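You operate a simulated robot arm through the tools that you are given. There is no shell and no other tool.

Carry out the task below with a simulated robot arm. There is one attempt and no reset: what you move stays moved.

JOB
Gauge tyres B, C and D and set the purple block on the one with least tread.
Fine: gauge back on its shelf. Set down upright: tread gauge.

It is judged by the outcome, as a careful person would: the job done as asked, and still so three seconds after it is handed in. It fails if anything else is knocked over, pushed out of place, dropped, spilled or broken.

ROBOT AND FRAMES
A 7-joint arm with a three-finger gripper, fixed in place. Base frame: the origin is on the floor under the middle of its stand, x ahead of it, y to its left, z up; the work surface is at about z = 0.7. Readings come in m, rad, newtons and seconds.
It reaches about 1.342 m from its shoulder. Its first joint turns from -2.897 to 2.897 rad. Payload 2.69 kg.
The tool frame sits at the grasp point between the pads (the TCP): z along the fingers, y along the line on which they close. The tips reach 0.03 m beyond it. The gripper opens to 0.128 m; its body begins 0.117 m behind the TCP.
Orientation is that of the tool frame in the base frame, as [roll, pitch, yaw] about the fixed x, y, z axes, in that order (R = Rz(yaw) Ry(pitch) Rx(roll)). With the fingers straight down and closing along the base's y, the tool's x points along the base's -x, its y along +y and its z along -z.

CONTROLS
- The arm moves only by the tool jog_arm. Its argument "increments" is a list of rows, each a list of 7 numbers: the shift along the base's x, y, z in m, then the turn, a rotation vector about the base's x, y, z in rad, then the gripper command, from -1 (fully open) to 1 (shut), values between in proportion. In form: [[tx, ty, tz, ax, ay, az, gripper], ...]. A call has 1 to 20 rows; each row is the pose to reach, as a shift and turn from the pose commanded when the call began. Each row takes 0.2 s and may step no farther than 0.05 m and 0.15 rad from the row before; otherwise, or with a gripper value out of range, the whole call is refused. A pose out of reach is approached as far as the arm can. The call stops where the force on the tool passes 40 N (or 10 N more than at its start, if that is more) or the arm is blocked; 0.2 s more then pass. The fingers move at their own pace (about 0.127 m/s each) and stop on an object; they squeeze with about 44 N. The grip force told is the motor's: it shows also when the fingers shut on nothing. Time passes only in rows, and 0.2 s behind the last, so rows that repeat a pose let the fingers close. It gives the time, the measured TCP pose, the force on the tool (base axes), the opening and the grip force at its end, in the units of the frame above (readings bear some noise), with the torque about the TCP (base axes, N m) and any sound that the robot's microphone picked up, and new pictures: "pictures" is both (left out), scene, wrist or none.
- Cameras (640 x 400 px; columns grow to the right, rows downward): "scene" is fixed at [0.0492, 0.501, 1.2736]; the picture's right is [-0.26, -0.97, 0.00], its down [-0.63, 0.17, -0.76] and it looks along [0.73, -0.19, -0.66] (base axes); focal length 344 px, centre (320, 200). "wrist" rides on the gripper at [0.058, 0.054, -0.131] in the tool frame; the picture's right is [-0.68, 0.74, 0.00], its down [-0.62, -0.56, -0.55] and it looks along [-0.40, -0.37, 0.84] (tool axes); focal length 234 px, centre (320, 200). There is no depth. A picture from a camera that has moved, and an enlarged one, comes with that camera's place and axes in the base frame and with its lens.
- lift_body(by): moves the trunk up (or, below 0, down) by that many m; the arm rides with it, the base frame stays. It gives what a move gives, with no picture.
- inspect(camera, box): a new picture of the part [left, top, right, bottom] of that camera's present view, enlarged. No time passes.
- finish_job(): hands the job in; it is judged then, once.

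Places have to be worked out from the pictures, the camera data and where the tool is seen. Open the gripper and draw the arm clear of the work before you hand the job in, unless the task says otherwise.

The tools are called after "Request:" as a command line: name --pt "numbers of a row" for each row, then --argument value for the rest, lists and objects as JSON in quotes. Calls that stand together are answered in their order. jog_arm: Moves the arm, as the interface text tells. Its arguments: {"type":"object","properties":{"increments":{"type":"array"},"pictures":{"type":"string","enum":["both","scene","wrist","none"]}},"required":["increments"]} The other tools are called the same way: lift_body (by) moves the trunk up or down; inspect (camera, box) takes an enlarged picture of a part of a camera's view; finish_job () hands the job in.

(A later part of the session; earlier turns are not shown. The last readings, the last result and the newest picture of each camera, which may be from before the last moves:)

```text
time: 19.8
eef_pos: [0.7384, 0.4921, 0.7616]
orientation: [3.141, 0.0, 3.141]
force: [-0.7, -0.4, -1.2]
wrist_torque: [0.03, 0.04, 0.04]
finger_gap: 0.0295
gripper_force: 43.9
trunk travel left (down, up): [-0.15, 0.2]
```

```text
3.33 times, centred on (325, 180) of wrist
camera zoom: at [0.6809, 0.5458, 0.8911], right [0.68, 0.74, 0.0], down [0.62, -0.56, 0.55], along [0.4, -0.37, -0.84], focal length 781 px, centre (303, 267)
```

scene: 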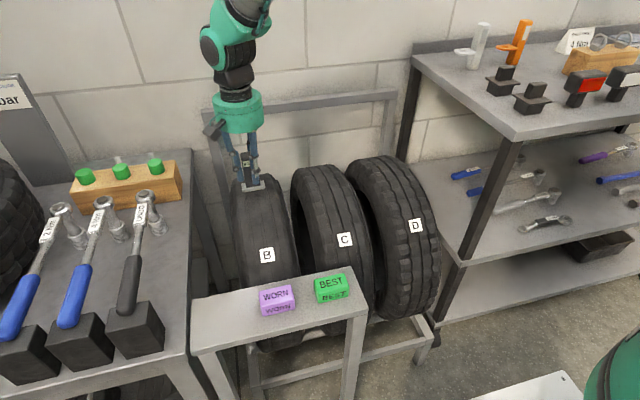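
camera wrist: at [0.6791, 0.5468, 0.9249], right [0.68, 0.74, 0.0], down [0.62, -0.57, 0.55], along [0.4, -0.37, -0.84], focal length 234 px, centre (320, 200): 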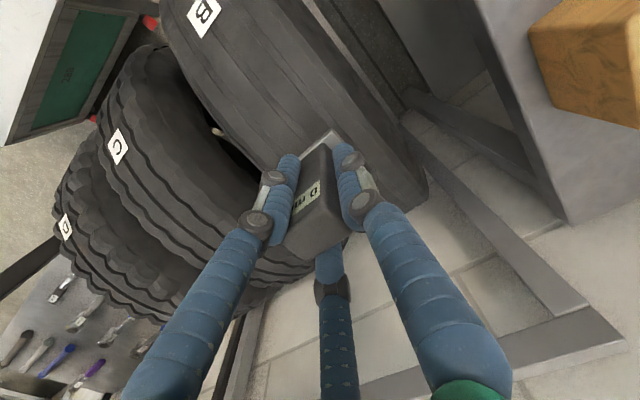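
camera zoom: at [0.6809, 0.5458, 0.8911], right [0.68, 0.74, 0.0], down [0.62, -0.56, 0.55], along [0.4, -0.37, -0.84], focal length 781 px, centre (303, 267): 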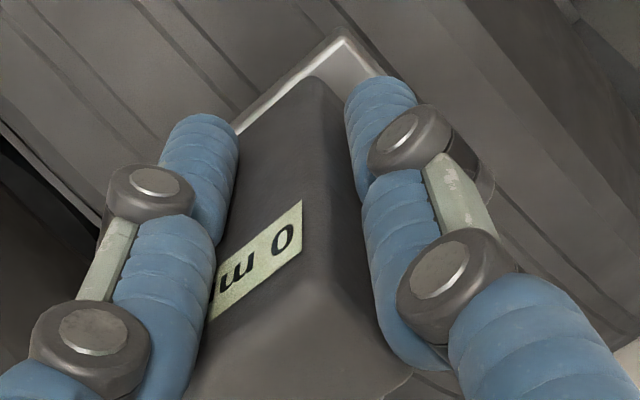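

Still no contact at TCP z 0.761; going on in the same small steps.

Request:
jog_arm --pt "0 0 -0.002 0 0 0 1" --pt "0 0 -0.004 0 0 0 1" --pt "0 0 -0.004 0 0 0 1" --pictures "none"

Request:
inspect --camera "wrist" --box '[270, 120, 380, 240]'

Request:
inspect --camera "scene" --box '[200, 130, 320, 210]'

```text
time: 20.6
eef_pos: [0.7387, 0.492, 0.7594]
orientation: [3.14, 0.003, 3.141]
force: [-9.1, -2.8, 24.7]
wrist_torque: [-0.57, 0.44, -0.09]
finger_gap: 0.0295
gripper_force: 43.6
trunk travel left (down, up): [-0.15, 0.2]
```

```text
3.33 times, centred on (325, 180) of wrist
camera zoom: at [0.6815, 0.5457, 0.8902], right [0.68, 0.74, 0.0], down [0.61, -0.57, 0.55], along [0.41, -0.37, -0.84], focal length 781 px, centre (303, 267)
```

zoom: 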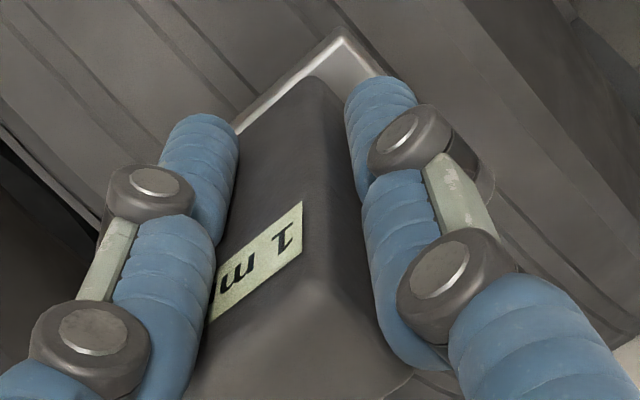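

```text
5.00 times, centred on (260, 170) of scene
camera zoom: at [0.0492, 0.501, 1.2736], right [-0.26, -0.97, 0.0], down [-0.63, 0.17, -0.76], along [0.73, -0.19, -0.66], focal length 1720 px, centre (620, 350)
```

zoom: 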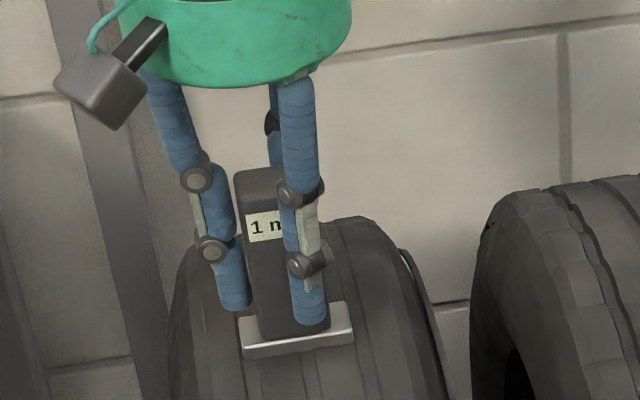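

Contact at ~25 N, and the display reads "1 mm" on B. I'll ease the pressure slightly and hold to confirm the reading is steady.

Request:
jog_arm --pt "0 0 0.001 0 0 0 1" --pt "0 0 0.001 0 0 0 1" --pt "0 0 0.001 0 0 0 1" --pictures "none"

Request:
inspect --camera "wrist" --box '[290, 150, 350, 220]'

Request:
inspect --camera "scene" --box '[230, 155, 290, 205]'

```text
time: 21.4
eef_pos: [0.7392, 0.4918, 0.7594]
orientation: [3.139, 0.003, 3.14]
force: [1.2, 1.3, 22.4]
wrist_torque: [-0.17, -0.03, 0.03]
finger_gap: 0.0296
gripper_force: 44.0
trunk travel left (down, up): [-0.15, 0.2]
```

```text
5.71 times, centred on (320, 185) of wrist
camera zoom: at [0.6814, 0.5457, 0.8901], right [0.68, 0.74, 0.0], down [0.61, -0.57, 0.55], along [0.41, -0.37, -0.84], focal length 1338 px, centre (320, 286)
```

zoom: 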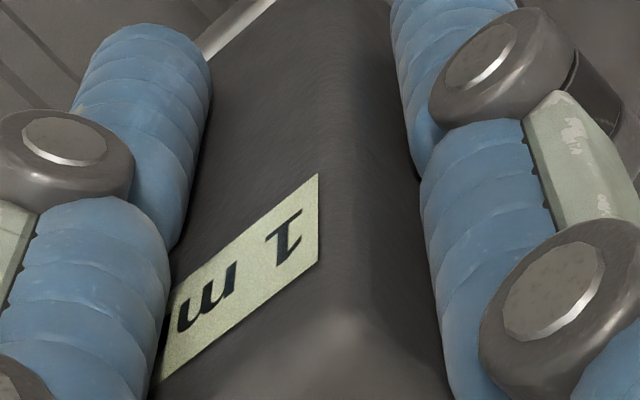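

```text
8.00 times, centred on (260, 180) of scene
camera zoom: at [0.0492, 0.501, 1.2736], right [-0.26, -0.97, 0.0], down [-0.63, 0.17, -0.76], along [0.73, -0.19, -0.66], focal length 2751 px, centre (800, 360)
```

zoom: 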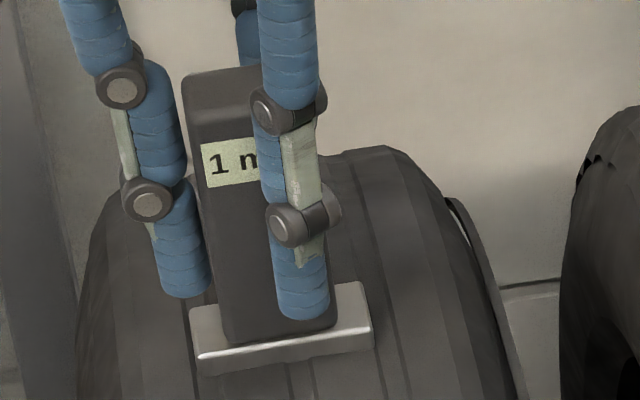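

B reads a steady **1 mm** with a vertical contact force. Lifting off and moving 0.19 m to tyre C's crown (y≈0.298).

Request:
jog_arm --pt "0 0 0.012 0 0 0 1" --pt "0 0 0.05 0 0 0 1" --pt "0 -0.04 0.055 0 0 0 1" --pt "0 -0.08 0.055 0 0 0 1" --pt "0 -0.12 0.055 0 0 0 1" --pt "0 -0.16 0.055 0 0 0 1" --pt "0 -0.19 0.055 0 0 0 1" --pt "0 -0.19 0.035 0 0 0 1" --pt "0 -0.19 0.02 0 0 0 1" --pt "0 -0.19 0.02 0 0 0 1" --pictures "both"

Request:
inspect --camera "wrist" --box '[220, 80, 400, 240]'

Request:
inspect --camera "scene" --box '[270, 110, 390, 210]'

```text
time: 23.6
eef_pos: [0.7383, 0.3009, 0.7782]
orientation: [-3.14, -0.002, 3.141]
force: [1.4, -0.2, -1.4]
wrist_torque: [-0.01, 0.03, 0.01]
finger_gap: 0.0298
gripper_force: 44.5
trunk travel left (down, up): [-0.15, 0.2]
camera wrist: at [0.6806, 0.3552, 0.9085], right [0.68, 0.74, 0.0], down [0.62, -0.56, 0.55], along [0.4, -0.37, -0.84], focal length 234 px, centre (320, 200)
```

scene: 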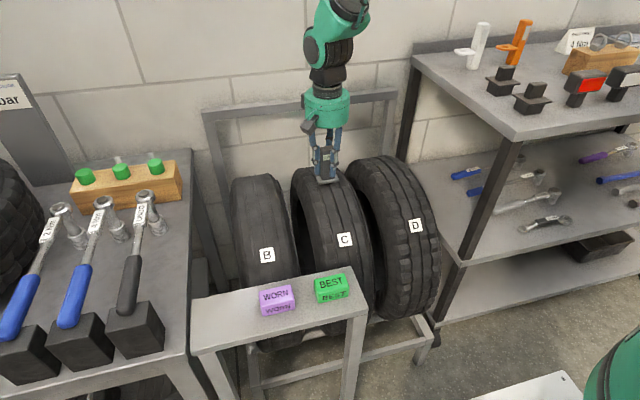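
wrist: 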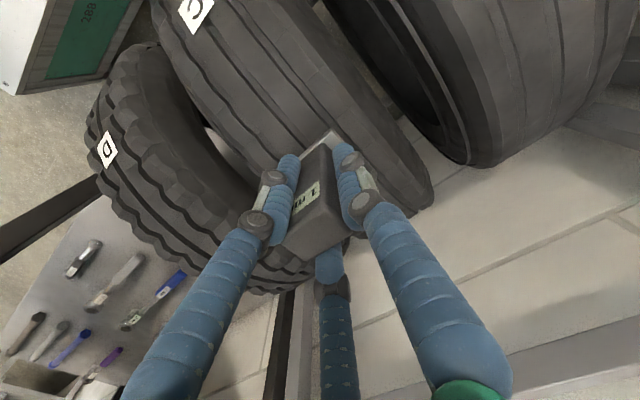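

```text
2.50 times, centred on (310, 160) of wrist
camera zoom: at [0.6806, 0.3552, 0.9085], right [0.68, 0.74, 0.0], down [0.62, -0.56, 0.55], along [0.4, -0.37, -0.84], focal length 585 px, centre (345, 300)
```

zoom: 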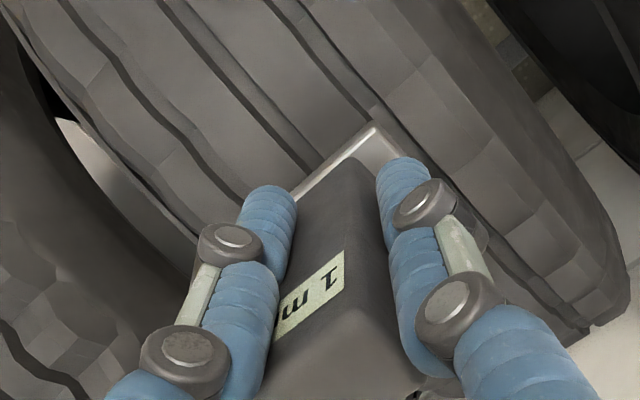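

```text
4.00 times, centred on (330, 160) of scene
camera zoom: at [0.0492, 0.501, 1.2736], right [-0.26, -0.97, 0.0], down [-0.63, 0.17, -0.76], along [0.73, -0.19, -0.66], focal length 1376 px, centre (280, 360)
```

zoom: 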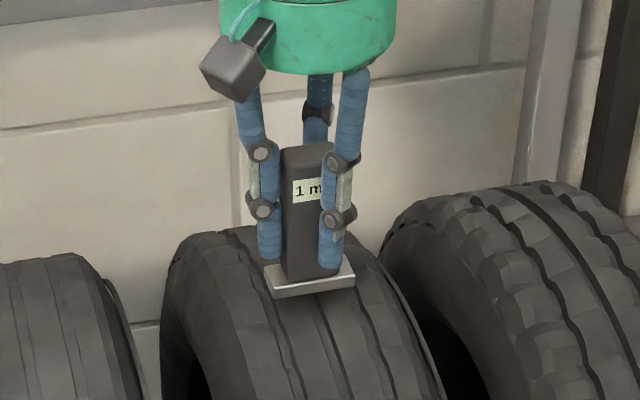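

The reading is held at "1" after lift-off, so C's new value should replace it. The gauge is centred over C's tread; lowering slowly.

Request:
jog_arm --pt "0 0 -0.008 0 0 0 1" --pt "0 0 -0.012 0 0 0 1" --pt "0 0 -0.014 0 0 0 1" --pt "0 0 -0.014 0 0 0 1" --pictures "none"

Request:
inspect --camera "wrist" --box '[270, 120, 380, 240]'

```text
time: 24.6
eef_pos: [0.739, 0.3008, 0.7638]
orientation: [3.139, 0.001, -3.14]
force: [-0.3, 0.2, -1.8]
wrist_torque: [0.02, 0.0, -0.01]
finger_gap: 0.0292
gripper_force: 44.2
trunk travel left (down, up): [-0.15, 0.2]
```

```text
3.33 times, centred on (325, 180) of wrist
camera zoom: at [0.6808, 0.355, 0.8943], right [0.68, 0.74, 0.0], down [0.62, -0.56, 0.55], along [0.4, -0.37, -0.84], focal length 781 px, centre (303, 267)
```

zoom: 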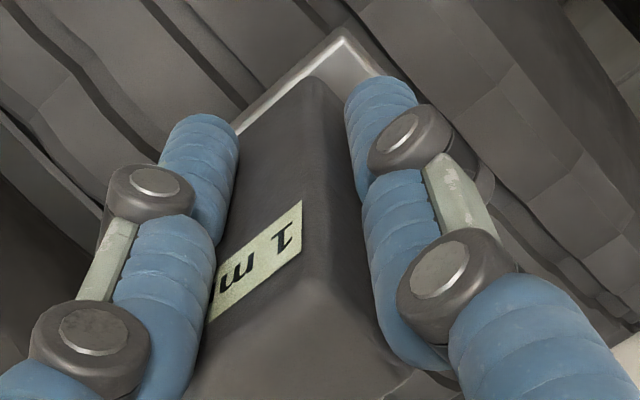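

Not yet in contact; continuing in 2 mm steps.

Request:
jog_arm --pt "0 0 -0.002 0 0 0 1" --pt "0 0 -0.004 0 0 0 1" --pt "0 0 -0.005 0 0 0 1" --pictures "none"

Request:
inspect --camera "wrist" --box '[270, 120, 380, 240]'

```text
time: 25.4
eef_pos: [0.7395, 0.302, 0.7602]
orientation: [3.141, 0.001, 3.14]
force: [-3.2, -4.0, 9.6]
wrist_torque: [0.02, 0.2, 0.06]
finger_gap: 0.0297
gripper_force: 43.8
trunk travel left (down, up): [-0.15, 0.2]
```

```text
3.33 times, centred on (325, 180) of wrist
camera zoom: at [0.6812, 0.3554, 0.8902], right [0.68, 0.74, 0.0], down [0.62, -0.57, 0.55], along [0.4, -0.37, -0.84], focal length 781 px, centre (303, 267)
```

zoom: 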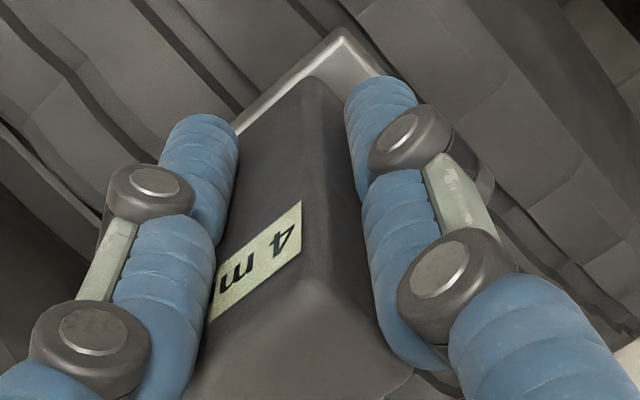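

Contact at ~10 N and C reads "4 mm". Holding a moment to confirm in both views.

Request:
jog_arm --pt "0 0 -0.0005 0 0 0 1" --pt "0 0 -0.0005 0 0 0 1" --pt "0 0 -0.0005 0 0 0 1" --pictures "none"

Request:
inspect --camera "wrist" --box '[290, 150, 350, 220]'

Request:
inspect --camera "scene" --box '[300, 145, 360, 195]'

```text
time: 26.2
eef_pos: [0.7402, 0.3013, 0.7598]
orientation: [-3.141, 0.0, -3.141]
force: [-6.0, -0.7, 19.5]
wrist_torque: [-0.14, 0.22, -0.05]
finger_gap: 0.0292
gripper_force: 44.1
trunk travel left (down, up): [-0.15, 0.2]
```

```text
5.71 times, centred on (320, 185) of wrist
camera zoom: at [0.6811, 0.3553, 0.8901], right [0.68, 0.74, 0.0], down [0.62, -0.57, 0.55], along [0.41, -0.37, -0.84], focal length 1338 px, centre (320, 286)
```

zoom: 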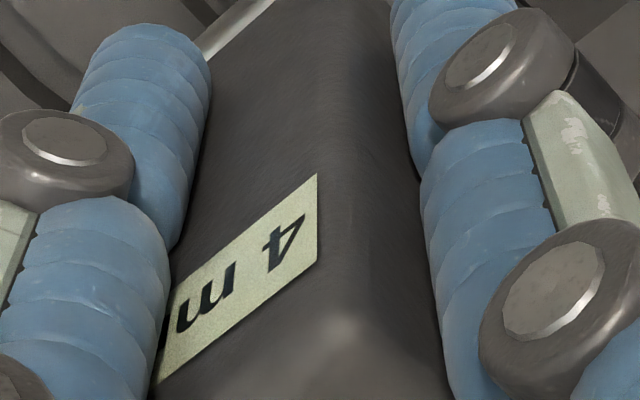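

```text
8.00 times, centred on (330, 170) of scene
camera zoom: at [0.0492, 0.501, 1.2736], right [-0.26, -0.97, 0.0], down [-0.63, 0.17, -0.76], along [0.73, -0.19, -0.66], focal length 2751 px, centre (240, 440)
```

zoom: 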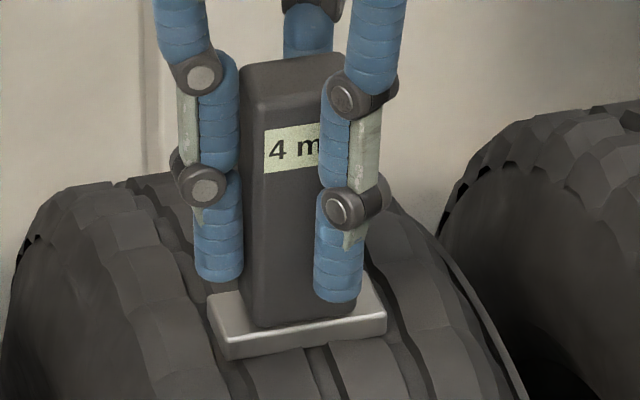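

C reads a steady **4 mm**. Lifting off and moving on to tyre D (y≈0.108).

Request:
jog_arm --pt "0 0 0.012 0 0 0 1" --pt "0 0 0.05 0 0 0 1" --pt "0 -0.04 0.055 0 0 0 1" --pt "0 -0.08 0.055 0 0 0 1" --pt "0 -0.12 0.055 0 0 0 1" --pt "0 -0.16 0.055 0 0 0 1" --pt "0 -0.19 0.055 0 0 0 1" --pt "0 -0.19 0.035 0 0 0 1" --pt "0 -0.19 0.02 0 0 0 1" --pt "0 -0.19 0.02 0 0 0 1" --pictures "both"

Request:
inspect --camera "wrist" --box '[220, 80, 400, 240]'

Request:
inspect --camera "scene" --box '[330, 100, 450, 200]'

```text
time: 28.4
eef_pos: [0.7402, 0.1115, 0.7775]
orientation: [-3.14, 0.0, -3.142]
force: [0.7, -0.7, -2.3]
wrist_torque: [0.01, 0.03, 0.04]
finger_gap: 0.0294
gripper_force: 43.6
trunk travel left (down, up): [-0.15, 0.2]
camera wrist: at [0.6821, 0.1653, 0.9081], right [0.68, 0.74, 0.0], down [0.62, -0.56, 0.55], along [0.4, -0.37, -0.84], focal length 234 px, centre (320, 200)
```

scene: 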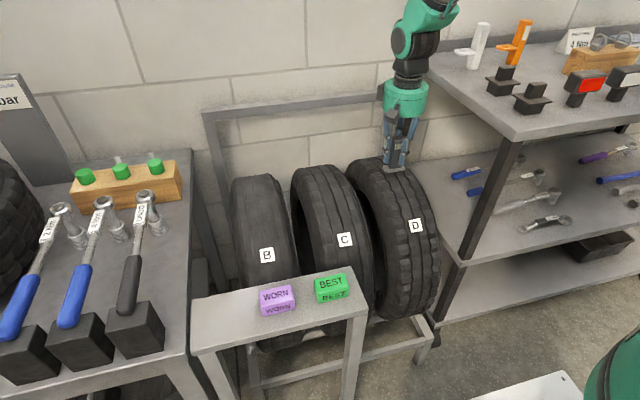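
wrist: 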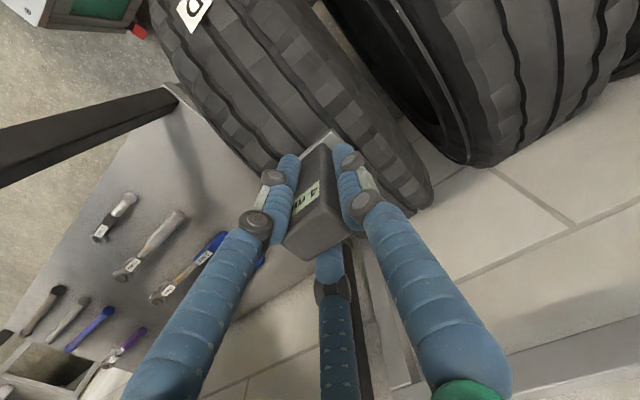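

```text
2.50 times, centred on (310, 160) of wrist
camera zoom: at [0.6821, 0.1653, 0.9081], right [0.68, 0.74, 0.0], down [0.62, -0.56, 0.55], along [0.4, -0.37, -0.84], focal length 585 px, centre (345, 300)
```

zoom: 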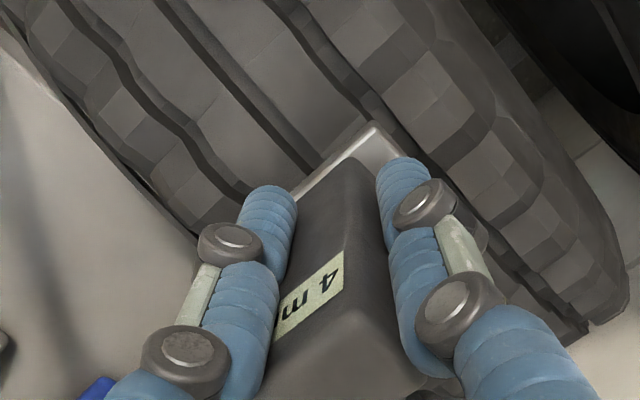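

```text
4.00 times, centred on (390, 150) of scene
camera zoom: at [0.0492, 0.501, 1.2736], right [-0.26, -0.97, 0.0], down [-0.63, 0.17, -0.76], along [0.73, -0.19, -0.66], focal length 1376 px, centre (40, 400)
```

zoom: 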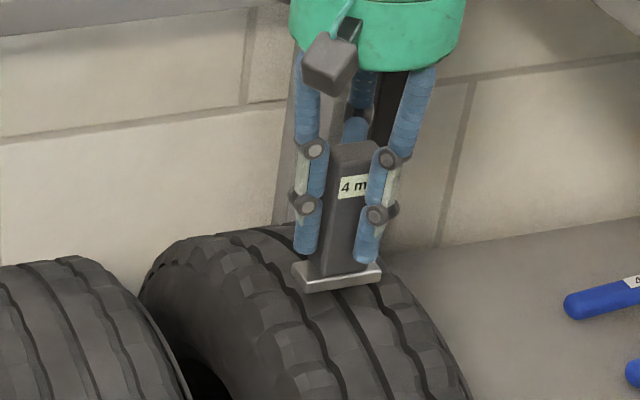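

Centred over D's tread; held value still "4". Lowering slowly onto D.

Request:
jog_arm --pt "0 0 -0.008 0 0 0 1" --pt "0 0 -0.012 0 0 0 1" --pt "0 0 -0.014 0 0 0 1" --pt "0 0 -0.016 0 0 0 1" --pt "0 0 -0.017 0 0 0 1" --pictures "none"

Request:
inspect --camera "wrist" --box '[270, 120, 380, 240]'

```text
time: 29.6
eef_pos: [0.7392, 0.1109, 0.7613]
orientation: [-3.141, 0.0, -3.141]
force: [0.1, -0.6, -0.6]
wrist_torque: [0.02, -0.01, 0.01]
finger_gap: 0.0296
gripper_force: 44.4
trunk travel left (down, up): [-0.15, 0.2]
```

```text
3.33 times, centred on (325, 180) of wrist
camera zoom: at [0.6811, 0.1651, 0.8913], right [0.68, 0.74, 0.0], down [0.62, -0.57, 0.55], along [0.4, -0.37, -0.84], focal length 781 px, centre (303, 267)
```

zoom: 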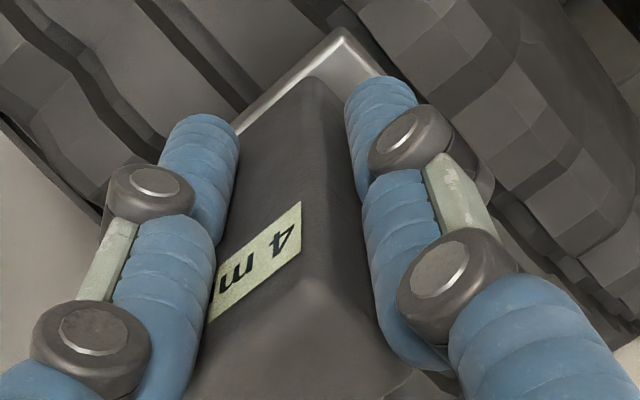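

Just above contact; two more millimetres.

Request:
jog_arm --pt "0 0 -0.0015 0 0 0 1" --pt "0 0 -0.003 0 0 0 1" --pt "0 0 -0.003 0 0 0 1" --pictures "none"

Request:
inspect --camera "wrist" --box '[270, 120, 380, 240]'

Request:
inspect --camera "scene" --box '[370, 130, 430, 180]'

```text
time: 30.4
eef_pos: [0.7392, 0.11, 0.7595]
orientation: [3.141, 0.002, -3.141]
force: [-5.5, -2.9, 19.0]
wrist_torque: [-0.21, 0.3, -0.07]
finger_gap: 0.0295
gripper_force: 43.9
trunk travel left (down, up): [-0.15, 0.2]
```

```text
3.33 times, centred on (325, 180) of wrist
camera zoom: at [0.6811, 0.1651, 0.89], right [0.68, 0.74, 0.0], down [0.61, -0.57, 0.55], along [0.41, -0.37, -0.84], focal length 781 px, centre (303, 267)
```

zoom: 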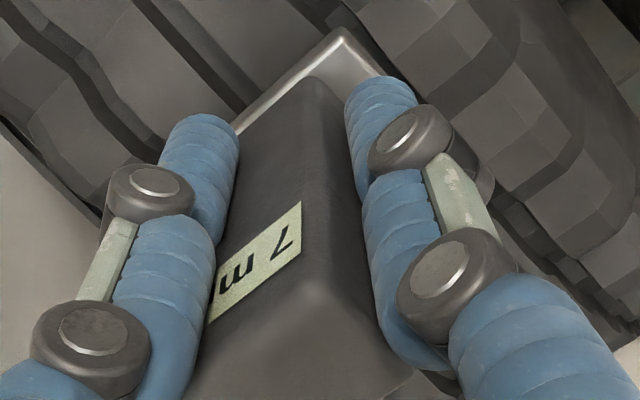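

```text
8.00 times, centred on (400, 155) of scene
camera zoom: at [0.0492, 0.501, 1.2736], right [-0.26, -0.97, 0.0], down [-0.63, 0.17, -0.76], along [0.73, -0.19, -0.66], focal length 2751 px, centre (-320, 560)
```

zoom: 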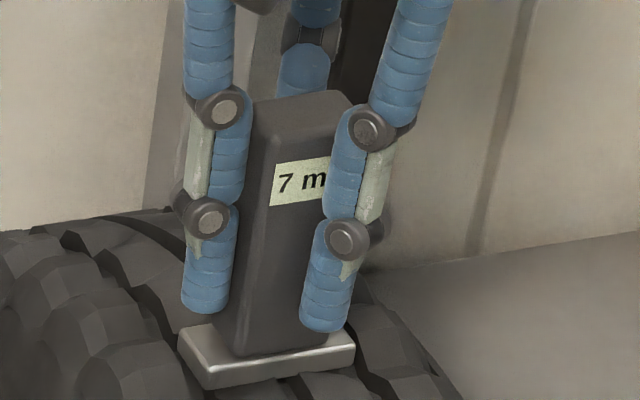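

D reads **7 mm**. So B (1 mm) < C (4) < D (7): the purple block belongs on B. First I lift off and carry the gauge back above its original place on the shelf.

Request:
jog_arm --pt "0 0 0.015 0 0 0 1" --pt "0 0 0.055 0 0 0 1" --pt "0 0 0.095 0 0 0 1" --pt "-0.0215 0.032 0.1 0 0 0 1" --pt "-0.043 0.064 0.1 0 0 0 1" --pt "-0.0645 0.096 0.1 0 0 0 1" --pt "-0.086 0.128 0.1 0 0 0 1" --pt "-0.1075 0.16 0.1 0 0 0 1" --pt "-0.129 0.192 0.1 0 0 0 1" --pt "-0.1505 0.224 0.1 0 0 0 1" --pt "-0.172 0.256 0.1 0 0 0 1" --pt "-0.1935 0.288 0.1 0 0 0 1" --pt "-0.215 0.32 0.1 0 0 0 1" --pt "-0.2365 0.352 0.1 0 0 0 1" --pt "-0.258 0.384 0.1 0 0 0 1" --pt "-0.2795 0.416 0.1 0 0 0 1" --pt "-0.301 0.448 0.1 0 0 0 1" --pt "-0.321 0.481 0.1 0 0 0 1" --pt "-0.321 0.481 0.1 0 0 0 1" --pictures "both"

Request:
inspect --camera "scene" --box '[120, 190, 320, 340]'

Request:
inspect --camera "wrist" --box '[220, 80, 400, 240]'

```text
time: 34.4
eef_pos: [0.417, 0.5929, 0.857]
orientation: [-3.139, -0.002, -3.14]
force: [-0.4, 0.4, -1.9]
wrist_torque: [-0.03, -0.02, 0.01]
finger_gap: 0.0295
gripper_force: 43.9
trunk travel left (down, up): [-0.15, 0.2]
camera wrist: at [0.3592, 0.6463, 0.9874], right [0.68, 0.74, 0.0], down [0.62, -0.56, 0.55], along [0.4, -0.37, -0.84], focal length 234 px, centre (320, 200)
```

scene: 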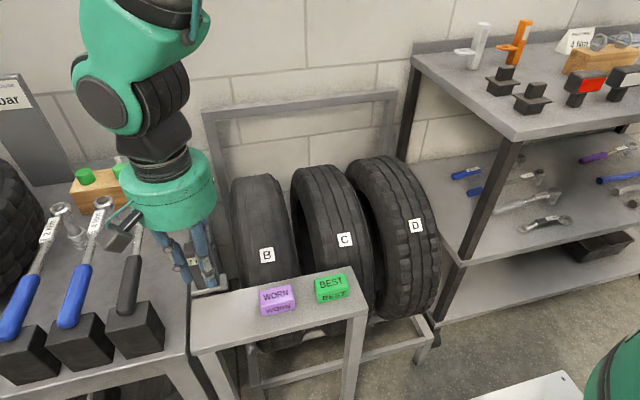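
wrist: 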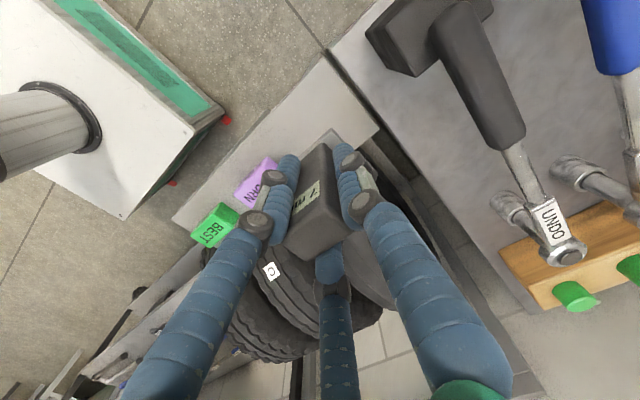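

```text
2.67 times, centred on (220, 265) of scene
camera zoom: at [0.0492, 0.501, 1.2736], right [-0.26, -0.97, 0.0], down [-0.63, 0.17, -0.76], along [0.73, -0.19, -0.66], focal length 917 px, centre (587, 27)
```

zoom: 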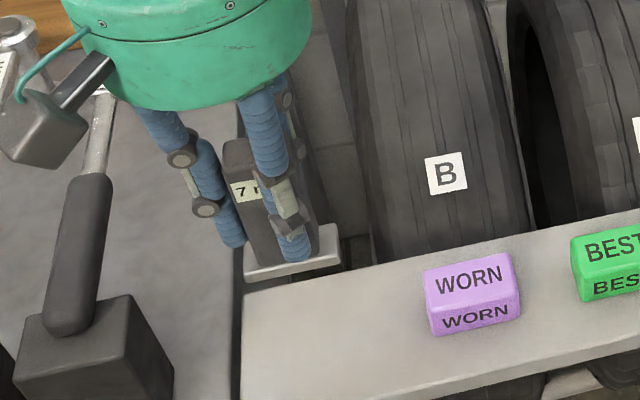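

```text
2.50 times, centred on (310, 160) of wrist
camera zoom: at [0.3592, 0.6463, 0.9874], right [0.68, 0.74, 0.0], down [0.62, -0.56, 0.55], along [0.4, -0.37, -0.84], focal length 585 px, centre (345, 300)
```

zoom: 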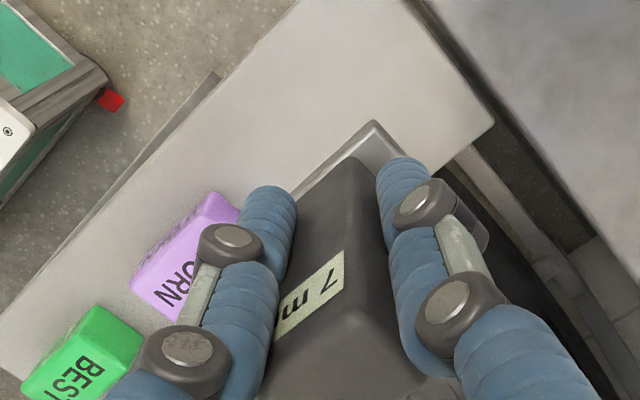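

The gauge is above its shelf spot at about (0.416, 0.588). Lowering to just above the shelf.

Request:
jog_arm --pt "0 -0.001 -0.03 0 0 0 1" --pt "0 -0.001 -0.06 0 0 0 1" --pt "0 -0.001 -0.08 0 0 0 1" --pt "0 -0.001 -0.092 0 0 0 1" --pt "0 -0.001 -0.096 0 0 0 1" --pt "0 -0.001 -0.096 0 0 0 1" --pictures "scene"

Request:
inspect --camera "wrist" --box '[220, 80, 400, 240]'

Request:
inspect --camera "scene" --box '[160, 250, 280, 340]'

```text
time: 35.8
eef_pos: [0.4188, 0.5905, 0.7611]
orientation: [-3.14, 0.0, 3.141]
force: [0.2, 0.4, -2.7]
wrist_torque: [0.02, 0.0, 0.01]
finger_gap: 0.0297
gripper_force: 43.6
trunk travel left (down, up): [-0.15, 0.2]
```

scene: 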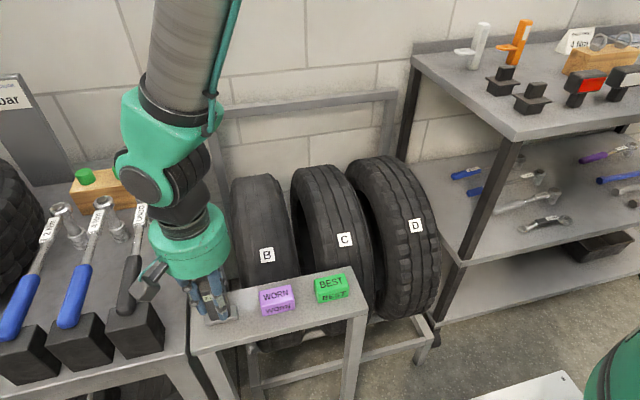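

```text
2.50 times, centred on (310, 160) of wrist
camera zoom: at [0.3599, 0.6448, 0.8923], right [0.68, 0.74, 0.0], down [0.62, -0.56, 0.55], along [0.4, -0.37, -0.84], focal length 585 px, centre (345, 300)
```

zoom: 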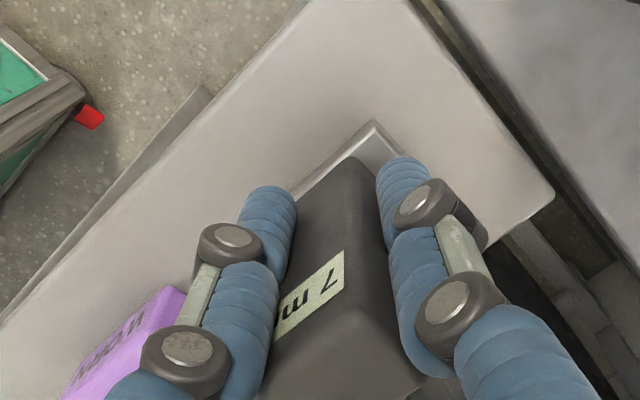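

```text
4.44 times, centred on (220, 295) of scene
camera zoom: at [0.0492, 0.501, 1.2736], right [-0.26, -0.97, 0.0], down [-0.63, 0.17, -0.76], along [0.73, -0.19, -0.66], focal length 1528 px, centre (764, -222)
```

zoom: 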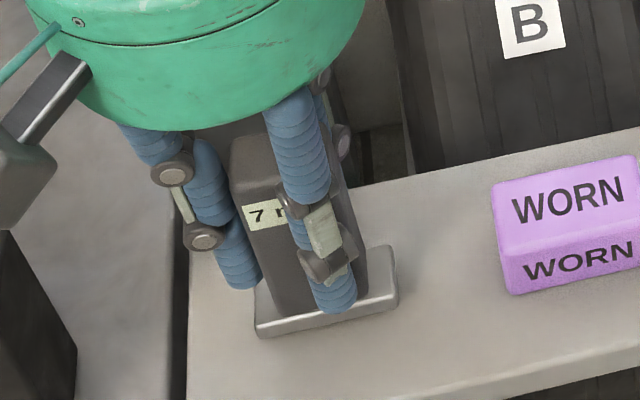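

Just above the shelf, no contact force yet. Lowering 1–2 mm at a time until the foot touches.

Request:
jog_arm --pt "0 0 -0.0015 0 0 0 1" --pt "0 0 -0.003 0 0 0 1" --pt "0 0 -0.003 0 0 0 1" --pictures "none"

```text
time: 36.6
eef_pos: [0.4176, 0.5906, 0.7592]
orientation: [-3.141, 0.0, -3.141]
force: [0.3, 0.2, -1.0]
wrist_torque: [0.01, 0.01, 0.0]
finger_gap: 0.0298
gripper_force: 43.4
trunk travel left (down, up): [-0.15, 0.2]
```

Force is starting to unload (−1.0 N); another 1–1.5 mm.

Request:
jog_arm --pt "0 0 -0.0008 0 0 0 1" --pt "0 0 -0.0015 0 0 0 1" --pt "0 0 -0.0015 0 0 0 1" --pictures "none"

```text
time: 37.4
eef_pos: [0.4185, 0.5915, 0.7586]
orientation: [3.141, 0.0, -3.141]
force: [-0.6, -1.5, 5.9]
wrist_torque: [-0.03, 0.06, 0.01]
finger_gap: 0.0296
gripper_force: 43.5
trunk travel left (down, up): [-0.15, 0.2]
```

The foot is resting on the shelf (≈6 N up). Opening the fingers gently and rising straight up.

Request:
jog_arm --pt "0 0 0.0005 0 0 0 0.5" --pt "0 0 0.0005 0 0 0 0.3" --pt "0 0 0.0005 0 0 0 0.0" --pt "0 0 0.0005 0 0 0 -0.1" --pt "0 0 0.0005 0 0 0 -0.1" --pt "0 0 0.02 0 0 0 -0.1" --pt "0 0 0.05 0 0 0 -0.1" --pt "0 0 0.09 0 0 0 -0.1" --pt "0 0 0.13 0 0 0 -0.1" --pt "0 0 0.15 0 0 0 -0.1" --pictures "both"

Request:
inspect --camera "scene" --box '[180, 250, 380, 375]'

Request:
inspect --camera "wrist" --box '[170, 70, 410, 220]'

```text
time: 39.6
eef_pos: [0.4191, 0.5902, 0.9089]
orientation: [3.141, -0.001, 3.141]
force: [0.3, 0.1, 0.3]
wrist_torque: [0.03, -0.03, 0.0]
finger_gap: 0.0704
gripper_force: 0.0
trunk travel left (down, up): [-0.15, 0.2]
camera wrist: at [0.3613, 0.6444, 1.0382], right [0.68, 0.74, 0.0], down [0.62, -0.57, 0.55], along [0.4, -0.37, -0.84], focal length 234 px, centre (320, 200)
```

scene: 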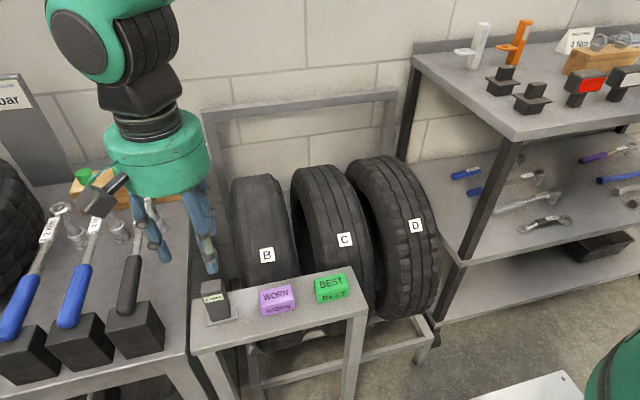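
wrist: 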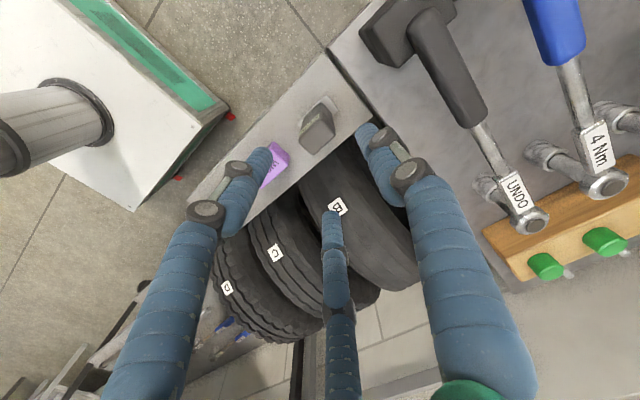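

```text
3.20 times, centred on (280, 312) of scene
camera zoom: at [0.0492, 0.501, 1.2736], right [-0.26, -0.97, 0.0], down [-0.63, 0.17, -0.76], along [0.73, -0.19, -0.66], focal length 1100 px, centre (448, -160)
```

zoom: 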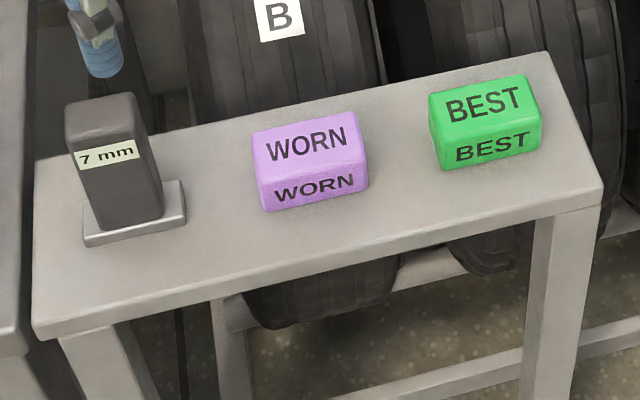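

```text
2.67 times, centred on (290, 145) of wrist
camera zoom: at [0.3613, 0.6444, 1.0382], right [0.68, 0.74, 0.0], down [0.62, -0.57, 0.55], along [0.4, -0.37, -0.84], focal length 624 px, centre (400, 347)
```

zoom: 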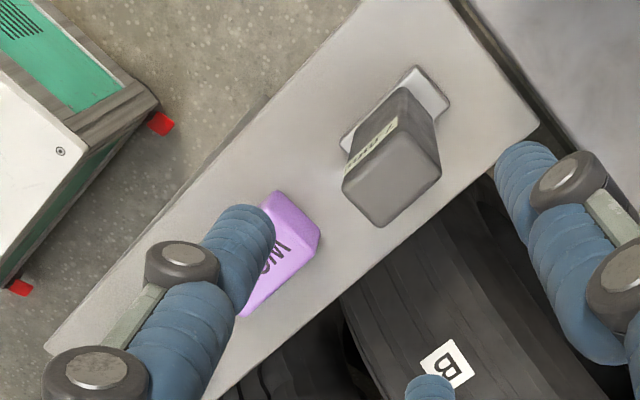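

The gauge stands upright back in its place, reading 7 mm. For the purple block I'll turn the tool +60° so the single finger goes on its −y side and two on front/back, away from the gauge, and hover over it to measure.

Request:
jog_arm --pt "0 -0.015 0 0 0 0.1309 -0.1" --pt "-0.0005 -0.03 0 0 0 0.2618 -0.1" --pt "-0.001 -0.045 0 0 0 0.3927 -0.1" --pt "-0.0015 -0.06 0 0 0 0.5236 -0.1" --pt "-0.002 -0.075 0 0 0 0.6545 -0.1" --pt "-0.0025 -0.09 0 0 0 0.7854 -0.1" --pt "-0.003 -0.1 0 0 0 0.9163 -0.1" --pt "-0.0035 -0.109 0 0 0 1.0472 -0.1" --pt "-0.0035 -0.109 -0.02 0 0 1.0472 -0.1" --pt "-0.0035 -0.109 -0.02 0 0 1.0472 -0.1" --pictures "both"

Request:
inspect --camera "wrist" --box '[220, 60, 420, 200]'

Request:
inspect --camera "scene" --box '[220, 240, 380, 340]'

```text
time: 41.8
eef_pos: [0.4138, 0.4826, 0.8864]
orientation: [3.14, -0.001, -2.091]
force: [1.0, -0.2, -0.9]
wrist_torque: [0.0, 0.02, 0.02]
finger_gap: 0.0705
gripper_force: 0.0
trunk travel left (down, up): [-0.15, 0.2]
camera wrist: at [0.3383, 0.4599, 1.017], right [-0.3, 0.95, 0.0], down [0.8, 0.25, 0.55], along [0.52, 0.16, -0.84], focal length 234 px, centre (320, 200)
```

scene: 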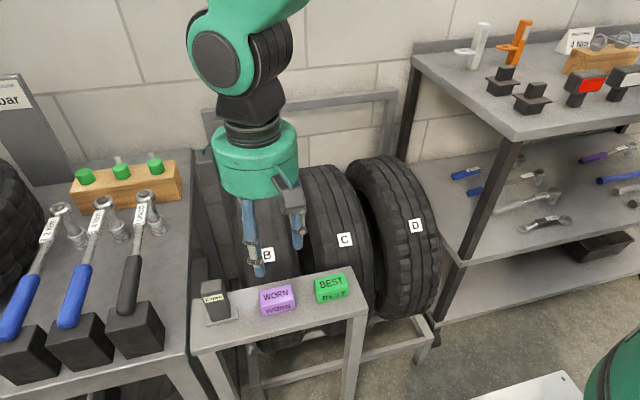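
wrist: 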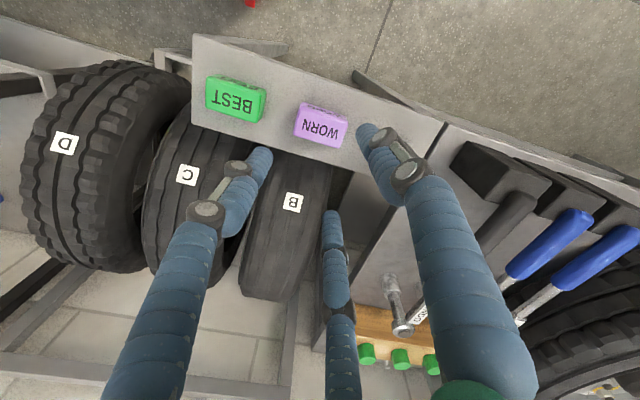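

```text
2.86 times, centred on (320, 130) of wrist
camera zoom: at [0.3383, 0.4599, 1.017], right [-0.3, 0.95, 0.0], down [0.8, 0.25, 0.55], along [0.52, 0.16, -0.84], focal length 669 px, centre (320, 400)
```

zoom: 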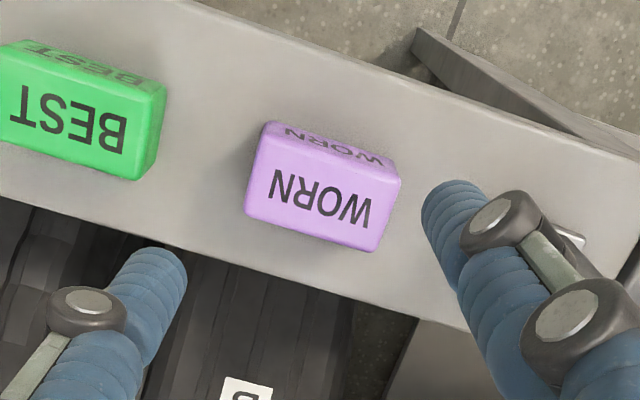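

```text
4.00 times, centred on (300, 290) of scene
camera zoom: at [0.0492, 0.501, 1.2736], right [-0.26, -0.97, 0.0], down [-0.63, 0.17, -0.76], along [0.73, -0.19, -0.66], focal length 1376 px, centre (400, -160)
```

zoom: 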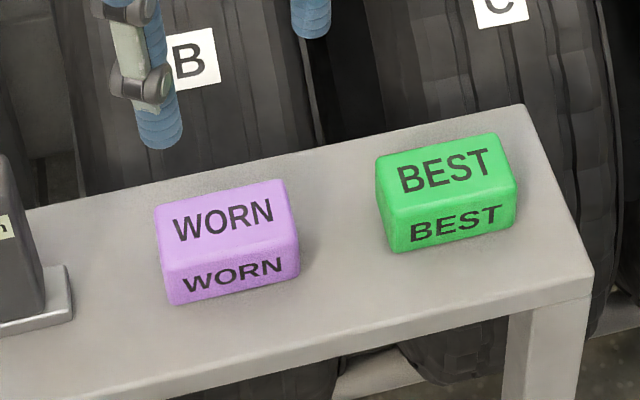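

From this close view the purple block spans about y 0.454–0.514, centre (0.419, 0.484), top z≈0.73; the green one ends at y≈0.412, leaving room for one finger. I'll shift, set the opening to ~0.066 and descend part-way to check clearance.

Request:
jog_arm --pt "0.0025 -0.0037 -0.02 0 0 0 -0.03" --pt "0.005 -0.0074 -0.05 0 0 0 -0.03" --pt "0.005 -0.0074 -0.08 0 0 0 -0.03" --pt "0.005 -0.0074 -0.1 0 0 0 -0.03" --pt "0.005 -0.0074 -0.1 0 0 0 -0.03" --pictures "both"

Request:
inspect --camera "wrist" --box '[220, 80, 420, 220]'

Request:
inspect --camera "scene" --box '[220, 230, 380, 330]'

```text
time: 43.0
eef_pos: [0.4201, 0.4747, 0.7889]
orientation: [3.141, 0.001, -2.094]
force: [-0.2, 0.2, -0.6]
wrist_torque: [0.02, 0.0, -0.01]
finger_gap: 0.0661
gripper_force: 0.1
trunk travel left (down, up): [-0.15, 0.2]
camera wrist: at [0.3446, 0.4512, 0.9186], right [-0.3, 0.95, 0.0], down [0.8, 0.25, 0.55], along [0.52, 0.16, -0.84], focal length 234 px, centre (320, 200)
```

scene: 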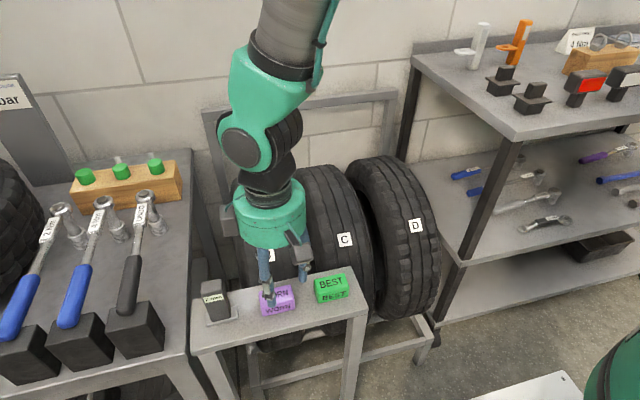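
wrist: 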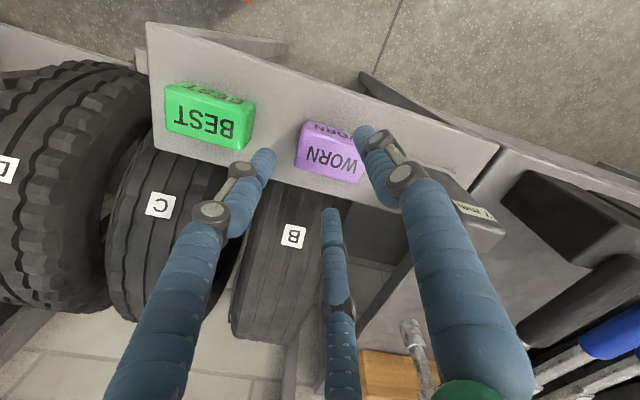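

```text
2.86 times, centred on (320, 150) of wrist
camera zoom: at [0.3446, 0.4512, 0.9186], right [-0.3, 0.95, 0.0], down [0.8, 0.25, 0.55], along [0.52, 0.16, -0.84], focal length 669 px, centre (320, 343)
```

zoom: 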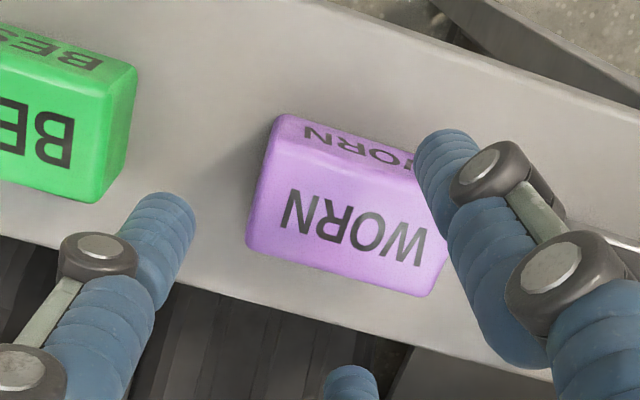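

```text
4.00 times, centred on (300, 280) of scene
camera zoom: at [0.0492, 0.501, 1.2736], right [-0.26, -0.97, 0.0], down [-0.63, 0.17, -0.76], along [0.73, -0.19, -0.66], focal length 1376 px, centre (400, -120)
```

zoom: 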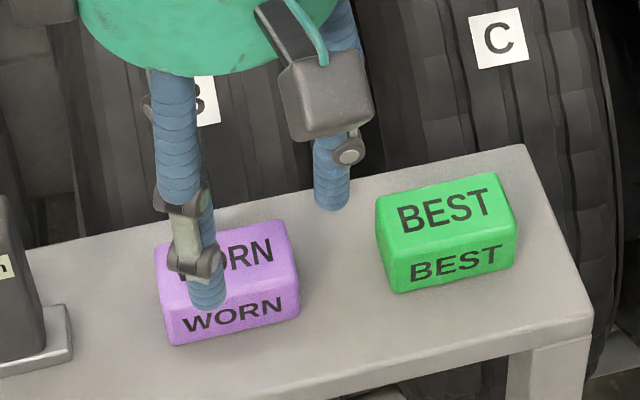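

The −y finger will drop between the two blocks with about 1 cm each side and the others clear the front/back faces. Descending to grip height.

Request:
jog_arm --pt "0 0 -0.02 0 0 0 -0.03" --pt "0 0 -0.035 0 0 0 -0.03" --pt "0 0 -0.045 0 0 0 -0.03" --pt "0 0 -0.051 0 0 0 -0.03" --pt "0 0 -0.051 0 0 0 -0.03" --pictures "both"

Request:
inspect --camera "wrist" --box '[220, 80, 420, 220]'

Request:
inspect --camera "scene" --box '[220, 230, 380, 330]'

```text
time: 44.2
eef_pos: [0.4195, 0.4758, 0.7361]
orientation: [3.141, -0.001, -2.095]
force: [0.2, 0.1, -0.2]
wrist_torque: [-0.02, 0.01, 0.0]
finger_gap: 0.0659
gripper_force: 0.1
trunk travel left (down, up): [-0.15, 0.2]
camera wrist: at [0.3443, 0.4512, 0.8677], right [-0.3, 0.95, 0.0], down [0.8, 0.25, 0.55], along [0.52, 0.16, -0.84], focal length 234 px, centre (320, 200)
```

scene: 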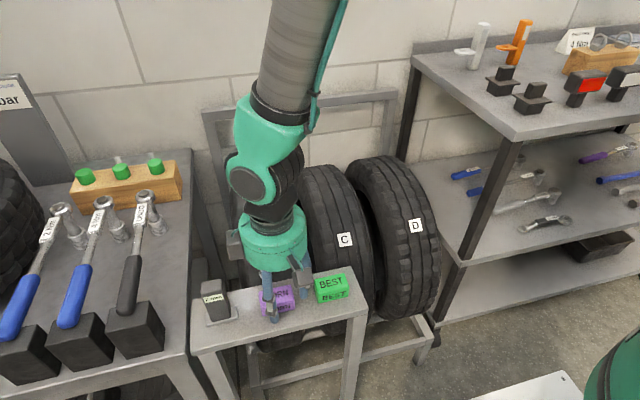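
wrist: 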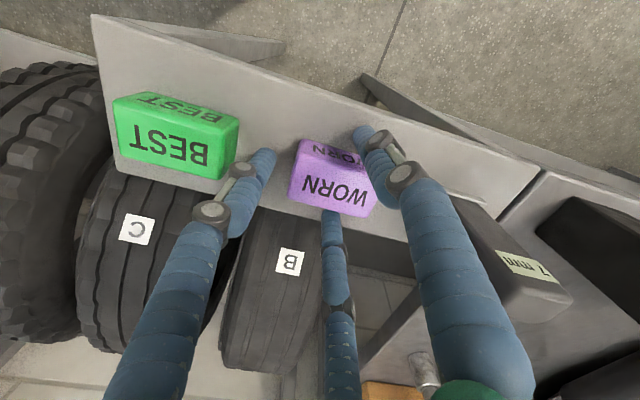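

```text
2.86 times, centred on (320, 150) of wrist
camera zoom: at [0.3443, 0.4512, 0.8677], right [-0.3, 0.95, 0.0], down [0.8, 0.25, 0.55], along [0.52, 0.16, -0.84], focal length 669 px, centre (320, 343)
```

zoom: 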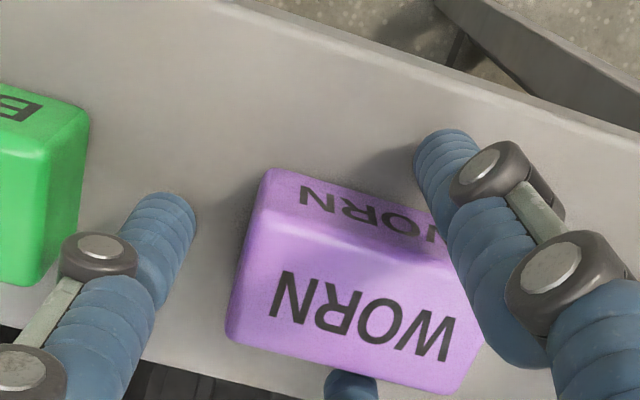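

```text
4.00 times, centred on (300, 280) of scene
camera zoom: at [0.0492, 0.501, 1.2736], right [-0.26, -0.97, 0.0], down [-0.63, 0.17, -0.76], along [0.73, -0.19, -0.66], focal length 1376 px, centre (400, -120)
```

zoom: 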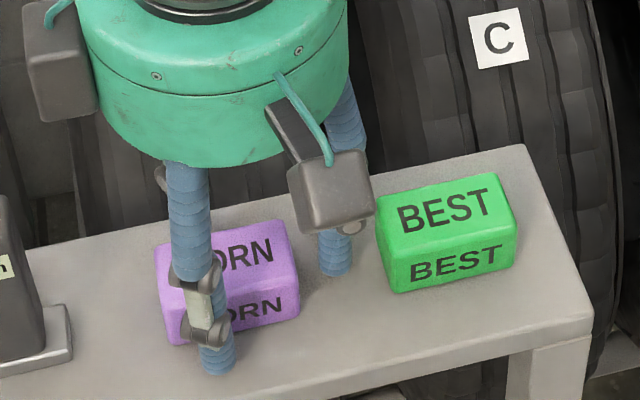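

All fingers straddle the purple block without touching anything. Closing the grip.

Request:
jog_arm --pt "0 0 0 0 0 0 0.2" --pt "0 0 0 0 0 0 0.4" --pt "0 0 0 0 0 0 0.6" --pt "0 0 0 0 0 0 1" --pt "0 0 0 0 0 0 1" --pt "0 0 0 0 0 0 1" --pictures "none"

Request:
inspect --camera "wrist" --box '[220, 80, 420, 220]'

Request:
inspect --camera "scene" --box '[220, 230, 380, 330]'

```text
time: 45.6
eef_pos: [0.4192, 0.4744, 0.7371]
orientation: [3.142, 0.001, -2.094]
force: [0.1, -0.1, -1.0]
wrist_torque: [-0.05, -0.01, 0.01]
finger_gap: 0.042
gripper_force: 43.6
trunk travel left (down, up): [-0.15, 0.2]
```

```text
2.86 times, centred on (320, 150) of wrist
camera zoom: at [0.3443, 0.4511, 0.8677], right [-0.3, 0.95, 0.0], down [0.8, 0.25, 0.55], along [0.52, 0.16, -0.84], focal length 669 px, centre (320, 343)
```

zoom: 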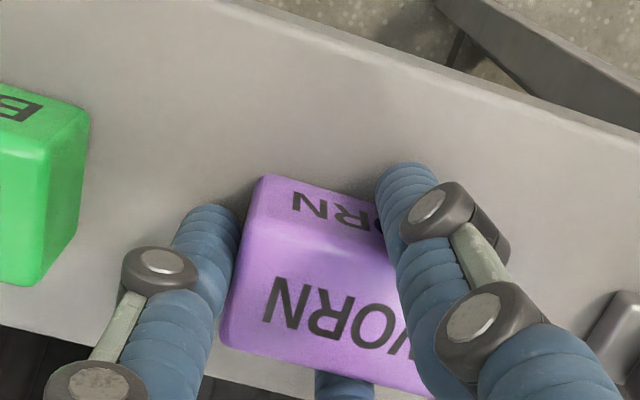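

```text
4.00 times, centred on (300, 280) of scene
camera zoom: at [0.0492, 0.501, 1.2736], right [-0.26, -0.97, 0.0], down [-0.63, 0.17, -0.76], along [0.73, -0.19, -0.66], focal length 1376 px, centre (400, -120)
```

zoom: 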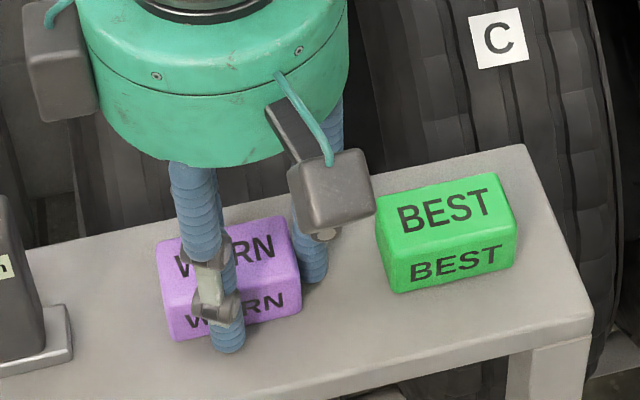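

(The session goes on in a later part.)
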